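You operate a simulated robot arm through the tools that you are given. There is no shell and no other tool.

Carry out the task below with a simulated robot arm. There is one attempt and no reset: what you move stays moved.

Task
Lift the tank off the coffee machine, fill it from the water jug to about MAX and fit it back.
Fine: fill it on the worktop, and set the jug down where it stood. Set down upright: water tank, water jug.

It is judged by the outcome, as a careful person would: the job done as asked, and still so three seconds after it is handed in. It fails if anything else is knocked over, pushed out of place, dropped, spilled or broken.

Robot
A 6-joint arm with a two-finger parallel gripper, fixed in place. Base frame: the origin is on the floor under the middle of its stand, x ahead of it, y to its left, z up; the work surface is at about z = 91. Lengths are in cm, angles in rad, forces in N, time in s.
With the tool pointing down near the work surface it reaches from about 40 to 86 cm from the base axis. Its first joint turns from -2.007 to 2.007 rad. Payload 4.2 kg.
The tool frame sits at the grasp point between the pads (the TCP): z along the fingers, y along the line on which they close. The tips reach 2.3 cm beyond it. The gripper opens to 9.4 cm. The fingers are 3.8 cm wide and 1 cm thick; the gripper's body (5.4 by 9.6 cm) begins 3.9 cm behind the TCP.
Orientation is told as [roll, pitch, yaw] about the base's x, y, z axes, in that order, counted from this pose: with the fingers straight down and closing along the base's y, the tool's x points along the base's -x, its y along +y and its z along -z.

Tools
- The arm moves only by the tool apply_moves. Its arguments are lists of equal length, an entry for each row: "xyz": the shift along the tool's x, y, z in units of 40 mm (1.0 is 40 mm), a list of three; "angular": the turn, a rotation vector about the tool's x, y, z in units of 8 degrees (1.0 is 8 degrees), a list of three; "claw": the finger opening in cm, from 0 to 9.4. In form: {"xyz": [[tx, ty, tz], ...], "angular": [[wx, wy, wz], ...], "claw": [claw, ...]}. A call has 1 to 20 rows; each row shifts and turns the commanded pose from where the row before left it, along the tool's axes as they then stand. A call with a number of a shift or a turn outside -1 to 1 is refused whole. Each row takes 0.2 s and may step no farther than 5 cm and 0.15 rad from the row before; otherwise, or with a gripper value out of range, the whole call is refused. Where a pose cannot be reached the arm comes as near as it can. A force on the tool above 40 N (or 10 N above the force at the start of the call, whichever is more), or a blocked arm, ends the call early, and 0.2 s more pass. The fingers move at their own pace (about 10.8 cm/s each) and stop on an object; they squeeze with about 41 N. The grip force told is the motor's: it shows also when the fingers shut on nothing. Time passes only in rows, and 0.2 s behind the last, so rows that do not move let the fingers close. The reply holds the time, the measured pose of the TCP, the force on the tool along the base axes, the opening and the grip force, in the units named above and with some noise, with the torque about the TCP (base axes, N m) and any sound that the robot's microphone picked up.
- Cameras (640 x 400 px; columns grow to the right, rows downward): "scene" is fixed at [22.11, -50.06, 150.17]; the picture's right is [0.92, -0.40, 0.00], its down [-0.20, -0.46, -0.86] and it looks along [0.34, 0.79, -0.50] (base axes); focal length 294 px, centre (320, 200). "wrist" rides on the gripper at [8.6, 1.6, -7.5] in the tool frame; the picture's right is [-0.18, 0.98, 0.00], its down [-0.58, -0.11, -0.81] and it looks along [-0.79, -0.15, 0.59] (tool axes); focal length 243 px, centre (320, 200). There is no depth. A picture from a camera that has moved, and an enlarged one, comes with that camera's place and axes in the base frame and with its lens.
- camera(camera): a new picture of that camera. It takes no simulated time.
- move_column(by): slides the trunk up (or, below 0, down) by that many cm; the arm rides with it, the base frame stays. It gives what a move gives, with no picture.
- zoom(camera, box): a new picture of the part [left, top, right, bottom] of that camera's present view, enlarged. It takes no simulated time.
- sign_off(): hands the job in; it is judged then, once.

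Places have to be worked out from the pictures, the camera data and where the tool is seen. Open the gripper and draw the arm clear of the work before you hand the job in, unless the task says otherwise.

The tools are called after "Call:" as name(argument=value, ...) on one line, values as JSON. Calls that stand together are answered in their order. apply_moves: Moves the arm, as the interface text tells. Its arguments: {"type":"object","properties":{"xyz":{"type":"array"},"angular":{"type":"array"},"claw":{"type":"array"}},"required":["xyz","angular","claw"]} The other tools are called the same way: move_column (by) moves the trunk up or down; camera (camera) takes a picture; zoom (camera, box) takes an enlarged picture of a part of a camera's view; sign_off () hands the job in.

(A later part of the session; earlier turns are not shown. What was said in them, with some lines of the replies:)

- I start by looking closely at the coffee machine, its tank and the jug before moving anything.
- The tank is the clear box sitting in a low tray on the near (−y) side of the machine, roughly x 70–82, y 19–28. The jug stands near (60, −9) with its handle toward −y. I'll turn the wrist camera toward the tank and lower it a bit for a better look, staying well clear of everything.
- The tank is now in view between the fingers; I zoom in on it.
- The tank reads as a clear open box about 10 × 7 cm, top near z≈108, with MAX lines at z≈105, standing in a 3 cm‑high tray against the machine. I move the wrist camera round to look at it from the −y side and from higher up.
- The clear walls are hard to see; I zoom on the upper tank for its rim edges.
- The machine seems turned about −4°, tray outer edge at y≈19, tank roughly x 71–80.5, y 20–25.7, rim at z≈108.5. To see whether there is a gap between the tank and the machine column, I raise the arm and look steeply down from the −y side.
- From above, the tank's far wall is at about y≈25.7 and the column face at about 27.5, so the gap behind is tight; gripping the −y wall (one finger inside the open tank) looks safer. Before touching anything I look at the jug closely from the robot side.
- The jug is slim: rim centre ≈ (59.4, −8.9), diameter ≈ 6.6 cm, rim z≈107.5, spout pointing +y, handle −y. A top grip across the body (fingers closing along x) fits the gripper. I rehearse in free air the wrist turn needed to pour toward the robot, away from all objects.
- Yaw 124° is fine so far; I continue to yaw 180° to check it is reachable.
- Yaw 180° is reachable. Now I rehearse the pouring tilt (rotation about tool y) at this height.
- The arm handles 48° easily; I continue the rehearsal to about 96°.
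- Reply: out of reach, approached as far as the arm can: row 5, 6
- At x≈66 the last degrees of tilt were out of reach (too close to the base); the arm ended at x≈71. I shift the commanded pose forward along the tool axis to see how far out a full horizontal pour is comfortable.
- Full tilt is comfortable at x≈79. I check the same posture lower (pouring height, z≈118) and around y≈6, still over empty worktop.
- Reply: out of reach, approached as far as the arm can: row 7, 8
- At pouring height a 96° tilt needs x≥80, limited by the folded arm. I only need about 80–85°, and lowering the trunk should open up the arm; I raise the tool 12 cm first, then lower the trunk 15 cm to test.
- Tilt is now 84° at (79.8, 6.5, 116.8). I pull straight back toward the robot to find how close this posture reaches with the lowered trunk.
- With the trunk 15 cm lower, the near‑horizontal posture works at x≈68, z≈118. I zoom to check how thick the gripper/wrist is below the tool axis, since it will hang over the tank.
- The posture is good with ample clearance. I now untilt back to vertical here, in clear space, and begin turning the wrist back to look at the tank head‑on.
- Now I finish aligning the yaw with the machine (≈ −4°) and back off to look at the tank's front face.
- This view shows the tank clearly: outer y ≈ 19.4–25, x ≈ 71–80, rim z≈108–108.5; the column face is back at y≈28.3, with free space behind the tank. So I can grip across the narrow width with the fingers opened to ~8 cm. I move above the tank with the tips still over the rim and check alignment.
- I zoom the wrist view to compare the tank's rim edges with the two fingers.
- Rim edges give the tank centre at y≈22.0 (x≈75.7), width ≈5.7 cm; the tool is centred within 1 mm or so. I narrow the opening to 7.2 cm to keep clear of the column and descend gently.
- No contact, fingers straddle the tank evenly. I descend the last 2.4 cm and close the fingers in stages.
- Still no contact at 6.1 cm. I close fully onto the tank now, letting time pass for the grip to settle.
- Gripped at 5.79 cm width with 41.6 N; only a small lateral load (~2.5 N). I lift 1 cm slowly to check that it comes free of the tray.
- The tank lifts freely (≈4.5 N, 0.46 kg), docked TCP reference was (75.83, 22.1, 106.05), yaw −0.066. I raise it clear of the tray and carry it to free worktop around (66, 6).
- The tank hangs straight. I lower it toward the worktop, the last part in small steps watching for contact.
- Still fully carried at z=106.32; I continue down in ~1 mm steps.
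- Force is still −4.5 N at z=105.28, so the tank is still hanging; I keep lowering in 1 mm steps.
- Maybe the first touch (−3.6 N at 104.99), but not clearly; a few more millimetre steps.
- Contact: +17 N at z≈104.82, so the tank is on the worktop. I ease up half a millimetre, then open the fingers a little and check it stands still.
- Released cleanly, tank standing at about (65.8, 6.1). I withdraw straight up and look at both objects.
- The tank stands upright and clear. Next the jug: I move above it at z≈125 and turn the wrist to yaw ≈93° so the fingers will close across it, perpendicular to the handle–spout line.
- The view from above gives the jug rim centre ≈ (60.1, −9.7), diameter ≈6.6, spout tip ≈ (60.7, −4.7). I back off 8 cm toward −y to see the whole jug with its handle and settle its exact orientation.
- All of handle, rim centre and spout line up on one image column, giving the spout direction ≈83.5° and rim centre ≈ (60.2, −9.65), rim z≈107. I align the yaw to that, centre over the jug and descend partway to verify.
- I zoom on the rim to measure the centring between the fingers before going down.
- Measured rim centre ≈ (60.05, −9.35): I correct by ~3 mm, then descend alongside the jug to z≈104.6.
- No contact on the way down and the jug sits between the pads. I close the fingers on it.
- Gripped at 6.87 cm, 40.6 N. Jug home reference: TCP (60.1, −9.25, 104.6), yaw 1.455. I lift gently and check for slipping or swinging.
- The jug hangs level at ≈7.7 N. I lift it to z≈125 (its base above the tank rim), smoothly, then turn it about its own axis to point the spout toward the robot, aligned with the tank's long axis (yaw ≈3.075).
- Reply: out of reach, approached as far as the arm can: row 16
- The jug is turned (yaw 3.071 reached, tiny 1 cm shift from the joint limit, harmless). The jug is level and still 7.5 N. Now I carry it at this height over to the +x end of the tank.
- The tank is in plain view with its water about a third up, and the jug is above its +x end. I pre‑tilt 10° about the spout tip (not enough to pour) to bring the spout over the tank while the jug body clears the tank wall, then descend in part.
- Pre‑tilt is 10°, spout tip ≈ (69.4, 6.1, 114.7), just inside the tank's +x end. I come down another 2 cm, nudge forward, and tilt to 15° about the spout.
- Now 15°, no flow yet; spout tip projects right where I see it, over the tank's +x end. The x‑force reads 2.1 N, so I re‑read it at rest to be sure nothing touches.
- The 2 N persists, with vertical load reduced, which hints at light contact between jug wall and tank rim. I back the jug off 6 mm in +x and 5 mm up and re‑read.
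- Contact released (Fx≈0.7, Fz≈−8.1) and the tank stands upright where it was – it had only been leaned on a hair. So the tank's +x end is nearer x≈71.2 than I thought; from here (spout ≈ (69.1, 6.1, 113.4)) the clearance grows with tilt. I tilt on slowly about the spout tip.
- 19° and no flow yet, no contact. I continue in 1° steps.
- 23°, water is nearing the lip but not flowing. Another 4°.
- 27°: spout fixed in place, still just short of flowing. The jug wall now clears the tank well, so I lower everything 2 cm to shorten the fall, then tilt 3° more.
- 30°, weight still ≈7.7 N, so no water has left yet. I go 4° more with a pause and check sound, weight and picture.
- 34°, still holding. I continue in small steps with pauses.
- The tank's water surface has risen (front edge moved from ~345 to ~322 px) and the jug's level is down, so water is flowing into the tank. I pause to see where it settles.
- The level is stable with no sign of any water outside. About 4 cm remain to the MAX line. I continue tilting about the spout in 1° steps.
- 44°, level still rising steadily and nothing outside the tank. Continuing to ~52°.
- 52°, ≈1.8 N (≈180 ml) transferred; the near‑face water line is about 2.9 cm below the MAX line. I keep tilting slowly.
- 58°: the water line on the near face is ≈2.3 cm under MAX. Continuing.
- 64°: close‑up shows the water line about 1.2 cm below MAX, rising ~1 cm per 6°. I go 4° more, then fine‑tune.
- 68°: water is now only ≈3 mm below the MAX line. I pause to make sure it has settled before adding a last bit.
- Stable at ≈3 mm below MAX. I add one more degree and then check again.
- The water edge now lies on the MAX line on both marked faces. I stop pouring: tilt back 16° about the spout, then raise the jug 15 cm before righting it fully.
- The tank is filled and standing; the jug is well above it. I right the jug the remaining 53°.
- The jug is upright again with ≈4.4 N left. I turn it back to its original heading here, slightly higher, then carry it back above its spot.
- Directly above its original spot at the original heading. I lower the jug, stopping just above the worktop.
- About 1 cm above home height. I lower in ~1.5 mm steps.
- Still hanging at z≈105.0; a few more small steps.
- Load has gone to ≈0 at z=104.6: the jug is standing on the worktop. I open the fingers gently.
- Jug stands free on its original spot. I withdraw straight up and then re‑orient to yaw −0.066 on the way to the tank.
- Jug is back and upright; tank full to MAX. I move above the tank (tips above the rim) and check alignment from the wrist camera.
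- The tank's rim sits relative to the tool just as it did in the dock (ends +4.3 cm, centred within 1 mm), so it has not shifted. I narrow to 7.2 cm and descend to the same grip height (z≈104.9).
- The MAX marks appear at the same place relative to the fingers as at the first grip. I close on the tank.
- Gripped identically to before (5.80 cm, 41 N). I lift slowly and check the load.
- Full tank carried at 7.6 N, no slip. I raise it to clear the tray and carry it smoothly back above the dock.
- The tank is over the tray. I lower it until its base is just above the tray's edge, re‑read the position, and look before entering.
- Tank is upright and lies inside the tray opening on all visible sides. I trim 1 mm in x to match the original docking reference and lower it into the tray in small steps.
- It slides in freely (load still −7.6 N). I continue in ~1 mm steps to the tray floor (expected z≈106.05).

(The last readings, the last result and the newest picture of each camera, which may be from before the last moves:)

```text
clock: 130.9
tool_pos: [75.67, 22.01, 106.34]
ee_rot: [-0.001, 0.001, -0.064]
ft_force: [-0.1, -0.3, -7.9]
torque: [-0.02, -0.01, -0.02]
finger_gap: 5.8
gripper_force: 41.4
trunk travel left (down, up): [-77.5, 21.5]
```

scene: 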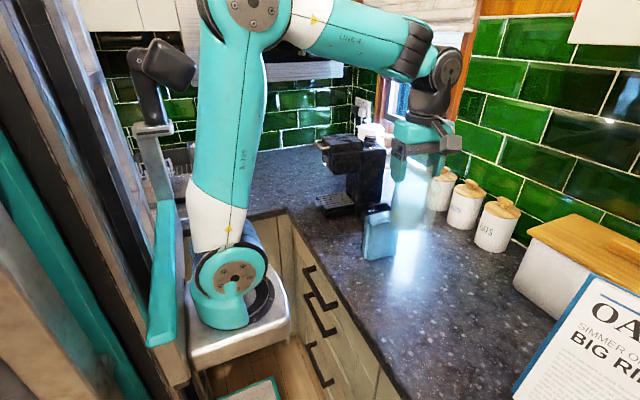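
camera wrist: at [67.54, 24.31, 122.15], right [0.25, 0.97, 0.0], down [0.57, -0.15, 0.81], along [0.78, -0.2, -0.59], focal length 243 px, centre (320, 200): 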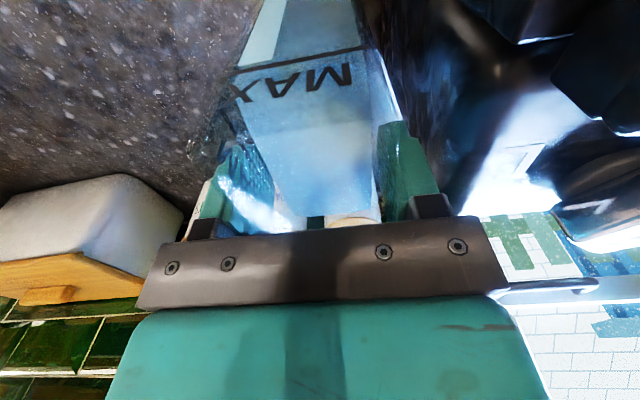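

Still carried at z≈106.3; a few more millimetre steps until the load transfers.

Call:
apply_moves(xyz=[[0, 0, 0.025], [0, 0, 0.025], [0, 0, 0.02], [0, 0, 0]], angular=[[0, 0, 0], [0, 0, 0], [0, 0, 0], [0, 0, 0]], claw=[5.0, 5.0, 5.0, 5.0])

```text
clock: 131.9
tool_pos: [75.78, 21.98, 106.07]
ee_rot: [0.0, -0.001, -0.064]
ft_force: [-2.2, -0.3, 1.2]
torque: [-0.21, 0.59, -0.1]
finger_gap: 5.79
gripper_force: 40.8
trunk travel left (down, up): [-77.5, 21.5]
```

The load has transferred (+1.2 N at z=106.07, the original docked height). I open to 7.2 cm – no further, because of the column – and check.

Call:
apply_moves(xyz=[[0, 0, 0], [0, 0, 0], [0, 0, 0], [0, 0, 0], [0, 0, 0]], angular=[[0, 0, 0], [0, 0, 0], [0, 0, 0], [0, 0, 0], [0, 0, 0]], claw=[5.8, 6.2, 6.6, 7.2, 7.2])

Call:
zoom(camera="wrist", box=[180, 60, 500, 260])

Call:
zoom(camera="scene", box=[350, 170, 410, 230])

```text
clock: 133.2
tool_pos: [75.73, 22.07, 106.14]
ee_rot: [0.001, 0.0, -0.065]
ft_force: [-0.1, -0.5, -1.0]
torque: [0.0, 0.02, 0.01]
finger_gap: 7.21
gripper_force: 0.1
trunk travel left (down, up): [-77.5, 21.5]
```

```text
2.00 times, centred on (340, 160) of wrist
camera zoom: at [67.38, 24.3, 113.54], right [0.25, 0.97, 0.0], down [0.57, -0.15, 0.81], along [0.78, -0.2, -0.59], focal length 485 px, centre (280, 280)
```

zoom: 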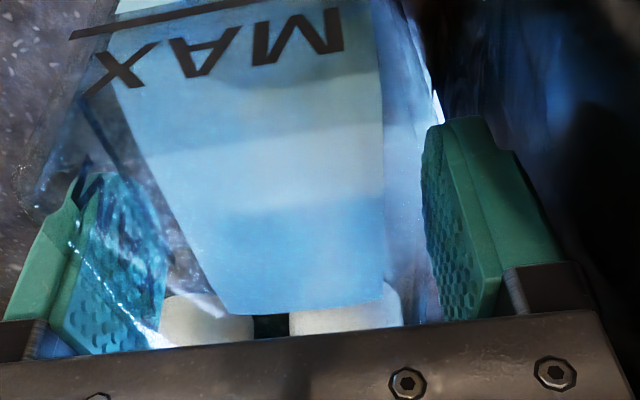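

```text
6.67 times, centred on (380, 200) of scene
camera zoom: at [22.11, -50.06, 150.17], right [0.92, -0.4, 0.0], down [-0.2, -0.46, -0.86], along [0.34, 0.79, -0.5], focal length 1960 px, centre (-80, 200)
```

zoom: 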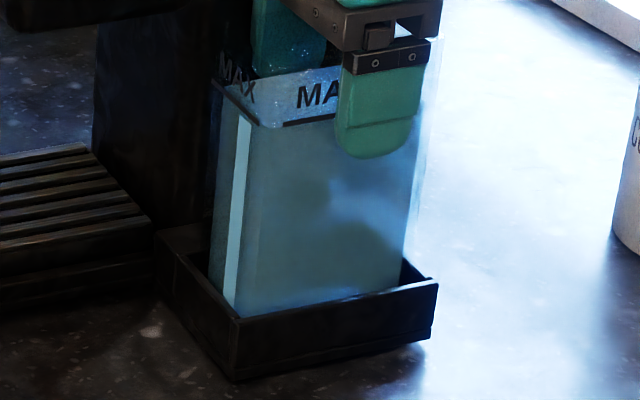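

Tank is seated upright in the tray at its original place, water at MAX. I withdraw straight up, keeping the fingers narrow near the column.

Call:
apply_moves(xyz=[[0, 0, -0.3], [0, 0, -0.5], [0, 0, -0.8], [0, 0, -0.9], [0, 0, -0.9], [0, 0, -0.9], [0, 0, 0]], angular=[[0, 0, 0], [0, 0, 0], [0, 0, 0], [0, 0, 0], [0, 0, 0], [0, 0, 0], [0, 0, 0]], claw=[7.2, 7.2, 7.2, 7.2, 7.2, 7.2, 7.2])

Call:
camera(camera="wrist")

Call:
zoom(camera="scene", box=[330, 140, 450, 240])

```text
clock: 134.8
tool_pos: [75.82, 22.09, 123.24]
ee_rot: [-0.001, -0.001, -0.063]
ft_force: [1.0, 0.8, 0.8]
torque: [0.01, 0.01, 0.01]
finger_gap: 7.2
gripper_force: 0.0
trunk travel left (down, up): [-77.5, 21.5]
```

```text
taken
camera wrist: at [67.33, 24.24, 130.77], right [0.25, 0.97, 0.0], down [0.57, -0.15, 0.81], along [0.78, -0.2, -0.59], focal length 243 px, centre (320, 200)
```

wrist: 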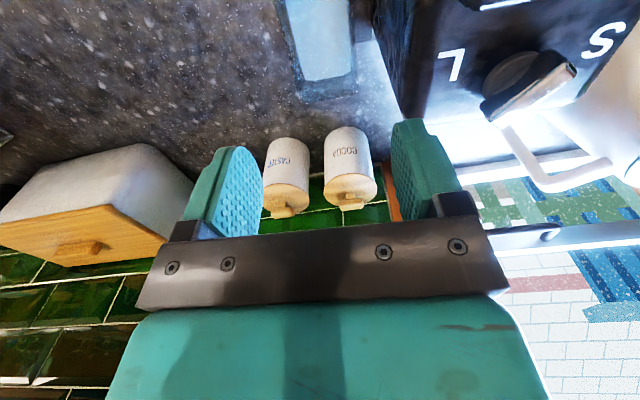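

```text
4.00 times, centred on (390, 190) of scene
camera zoom: at [22.11, -50.06, 150.17], right [0.92, -0.4, 0.0], down [-0.2, -0.46, -0.86], along [0.34, 0.79, -0.5], focal length 1176 px, centre (40, 240)
```

zoom: 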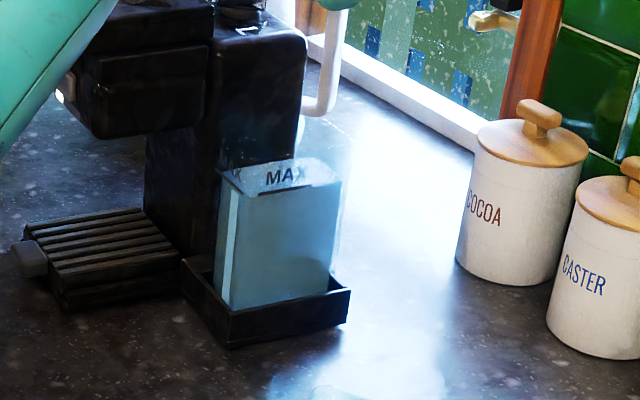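

The machine looks right: tank in its tray, nothing else disturbed. I retreat the arm toward its start area, opening the gripper fully.

Call:
apply_moves(xyz=[[0, 0, -0.5], [0.78, -0.444, 0], [0.78, -0.444, 0], [0.78, -0.444, 0], [0.78, -0.444, 0], [0.78, -0.444, 0], [0.78, -0.444, 0], [0.78, -0.444, 0], [0.78, -0.444, 0], [0, 0, 0]], angular=[[0, 0, 0], [0, 0, 0], [0, 0, 0], [0, 0, 0], [0, 0, 0], [0, 0, 0], [0, 0, 0], [0, 0, 0], [0, 0, 0], [0, 0, 0]], claw=[7.2, 7.2, 9.4, 9.4, 9.4, 9.4, 9.4, 9.4, 9.4, 9.4])

Call:
move_column(by=15)

Call:
camera(camera="scene")

Call:
camera(camera="wrist")

```text
clock: 136.9
tool_pos: [49.97, 9.43, 125.2]
ee_rot: [-0.001, 0.0, -0.064]
ft_force: [-0.4, -0.2, -0.2]
torque: [0.0, -0.01, -0.01]
finger_gap: 9.42
gripper_force: 0.1
trunk travel left (down, up): [-77.5, 21.5]
```

```text
clock: 138.7
tool_pos: [49.9, 9.52, 140.13]
ee_rot: [0.0, 0.001, -0.065]
ft_force: [0.5, -0.2, 0.2]
torque: [0.03, -0.01, 0.02]
finger_gap: 9.4
gripper_force: 0.0
trunk travel left (down, up): [-92.5, 6.5]
```

```text
taken
```

scene: 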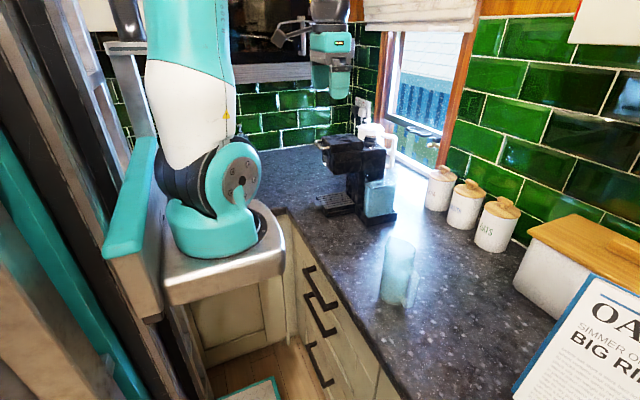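

```text
taken
camera wrist: at [41.59, 11.65, 147.68], right [0.25, 0.97, 0.0], down [0.57, -0.15, 0.81], along [0.78, -0.2, -0.59], focal length 243 px, centre (320, 200)
```

wrist: 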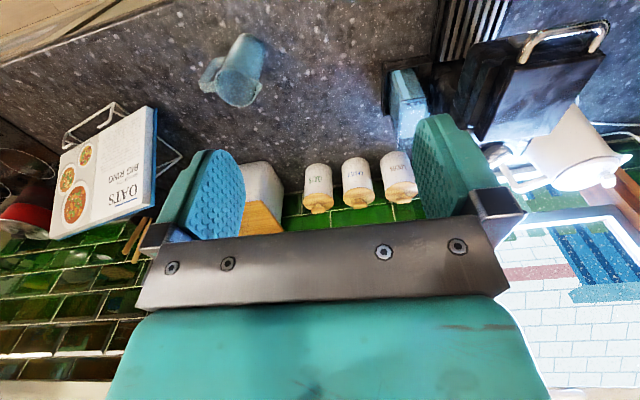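

The arm is clear; I take final close-ups of the tank, jug and worktop to check level, seating and that nothing was spilled.

Call:
zoom(camera="scene", box=[310, 125, 430, 235])

Call:
zoom(camera="scene", box=[340, 210, 460, 320])

Call:
zoom(camera="scene", box=[355, 170, 405, 225])

Call:
zoom(camera="wrist", box=[180, 20, 460, 180])

```text
3.64 times, centred on (370, 180) of scene
camera zoom: at [22.11, -50.06, 150.17], right [0.92, -0.4, 0.0], down [-0.2, -0.46, -0.86], along [0.34, 0.79, -0.5], focal length 1069 px, centre (138, 273)
```

zoom: 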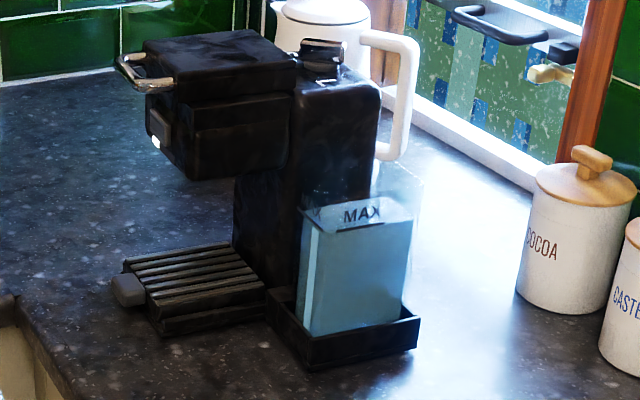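

```text
3.64 times, centred on (400, 265) of scene
camera zoom: at [22.11, -50.06, 150.17], right [0.92, -0.4, 0.0], down [-0.2, -0.46, -0.86], along [0.34, 0.79, -0.5], focal length 1069 px, centre (29, -36)
```

zoom: 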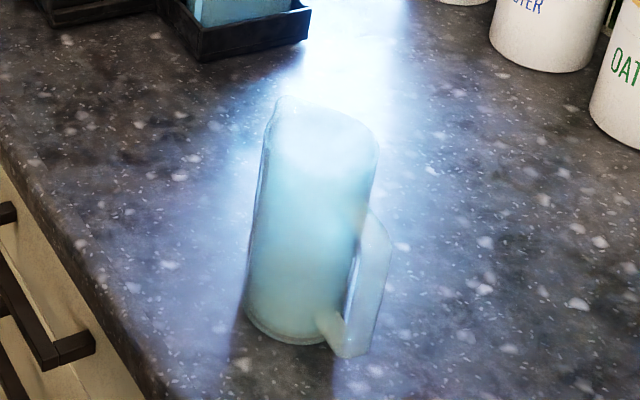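

```text
7.27 times, centred on (380, 198) of scene
camera zoom: at [22.11, -50.06, 150.17], right [0.92, -0.4, 0.0], down [-0.2, -0.46, -0.86], along [0.34, 0.79, -0.5], focal length 2138 px, centre (-116, 218)
```

zoom: 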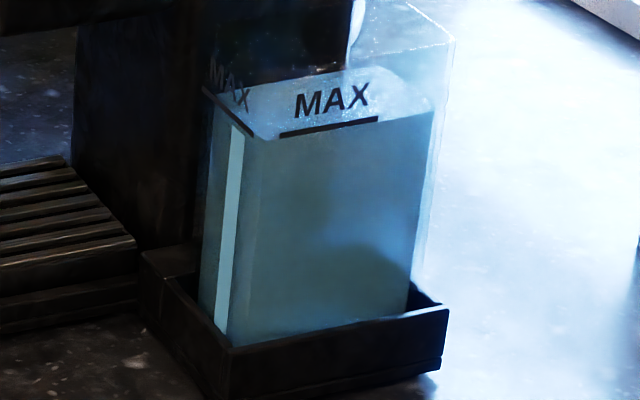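

```text
2.29 times, centred on (320, 100) of wrist
camera zoom: at [41.59, 11.65, 147.68], right [0.25, 0.97, 0.0], down [0.57, -0.15, 0.81], along [0.78, -0.2, -0.59], focal length 555 px, centre (320, 429)
```

zoom: 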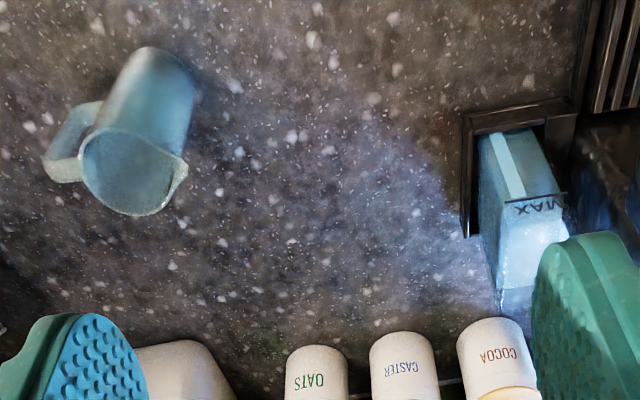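

The tank is back in its tray with the water on the MAX line. The jug stands upright in exactly its original image position, the worktop is dry, and the arm is clear with the gripper open. I hand the job in.

Call:
sign_off()

```text
The job is handed in.
```

The tank is filled to the MAX line and back in its tray on the coffee machine. The jug stands upright where it was, facing the same way. I handed the job in with the gripper open and the arm clear; no result has come back yet.

- **Fill level:** the water edge lines up with the MAX mark on both marked faces. It may really sit a millimetre or two below, because of the viewing angle. About 0.3 litres went in.
- **Spills:** the final pictures show no water on the worktop, and I saw nothing else out of place.
- **Contact during pouring:** while lining up the pour, the jug briefly leaned on the end of the tank. I backed off; the tank stayed upright and nothing spilled.

I lowered the trunk 15 cm so the arm could reach for the pour, then raised it back to its starting height.
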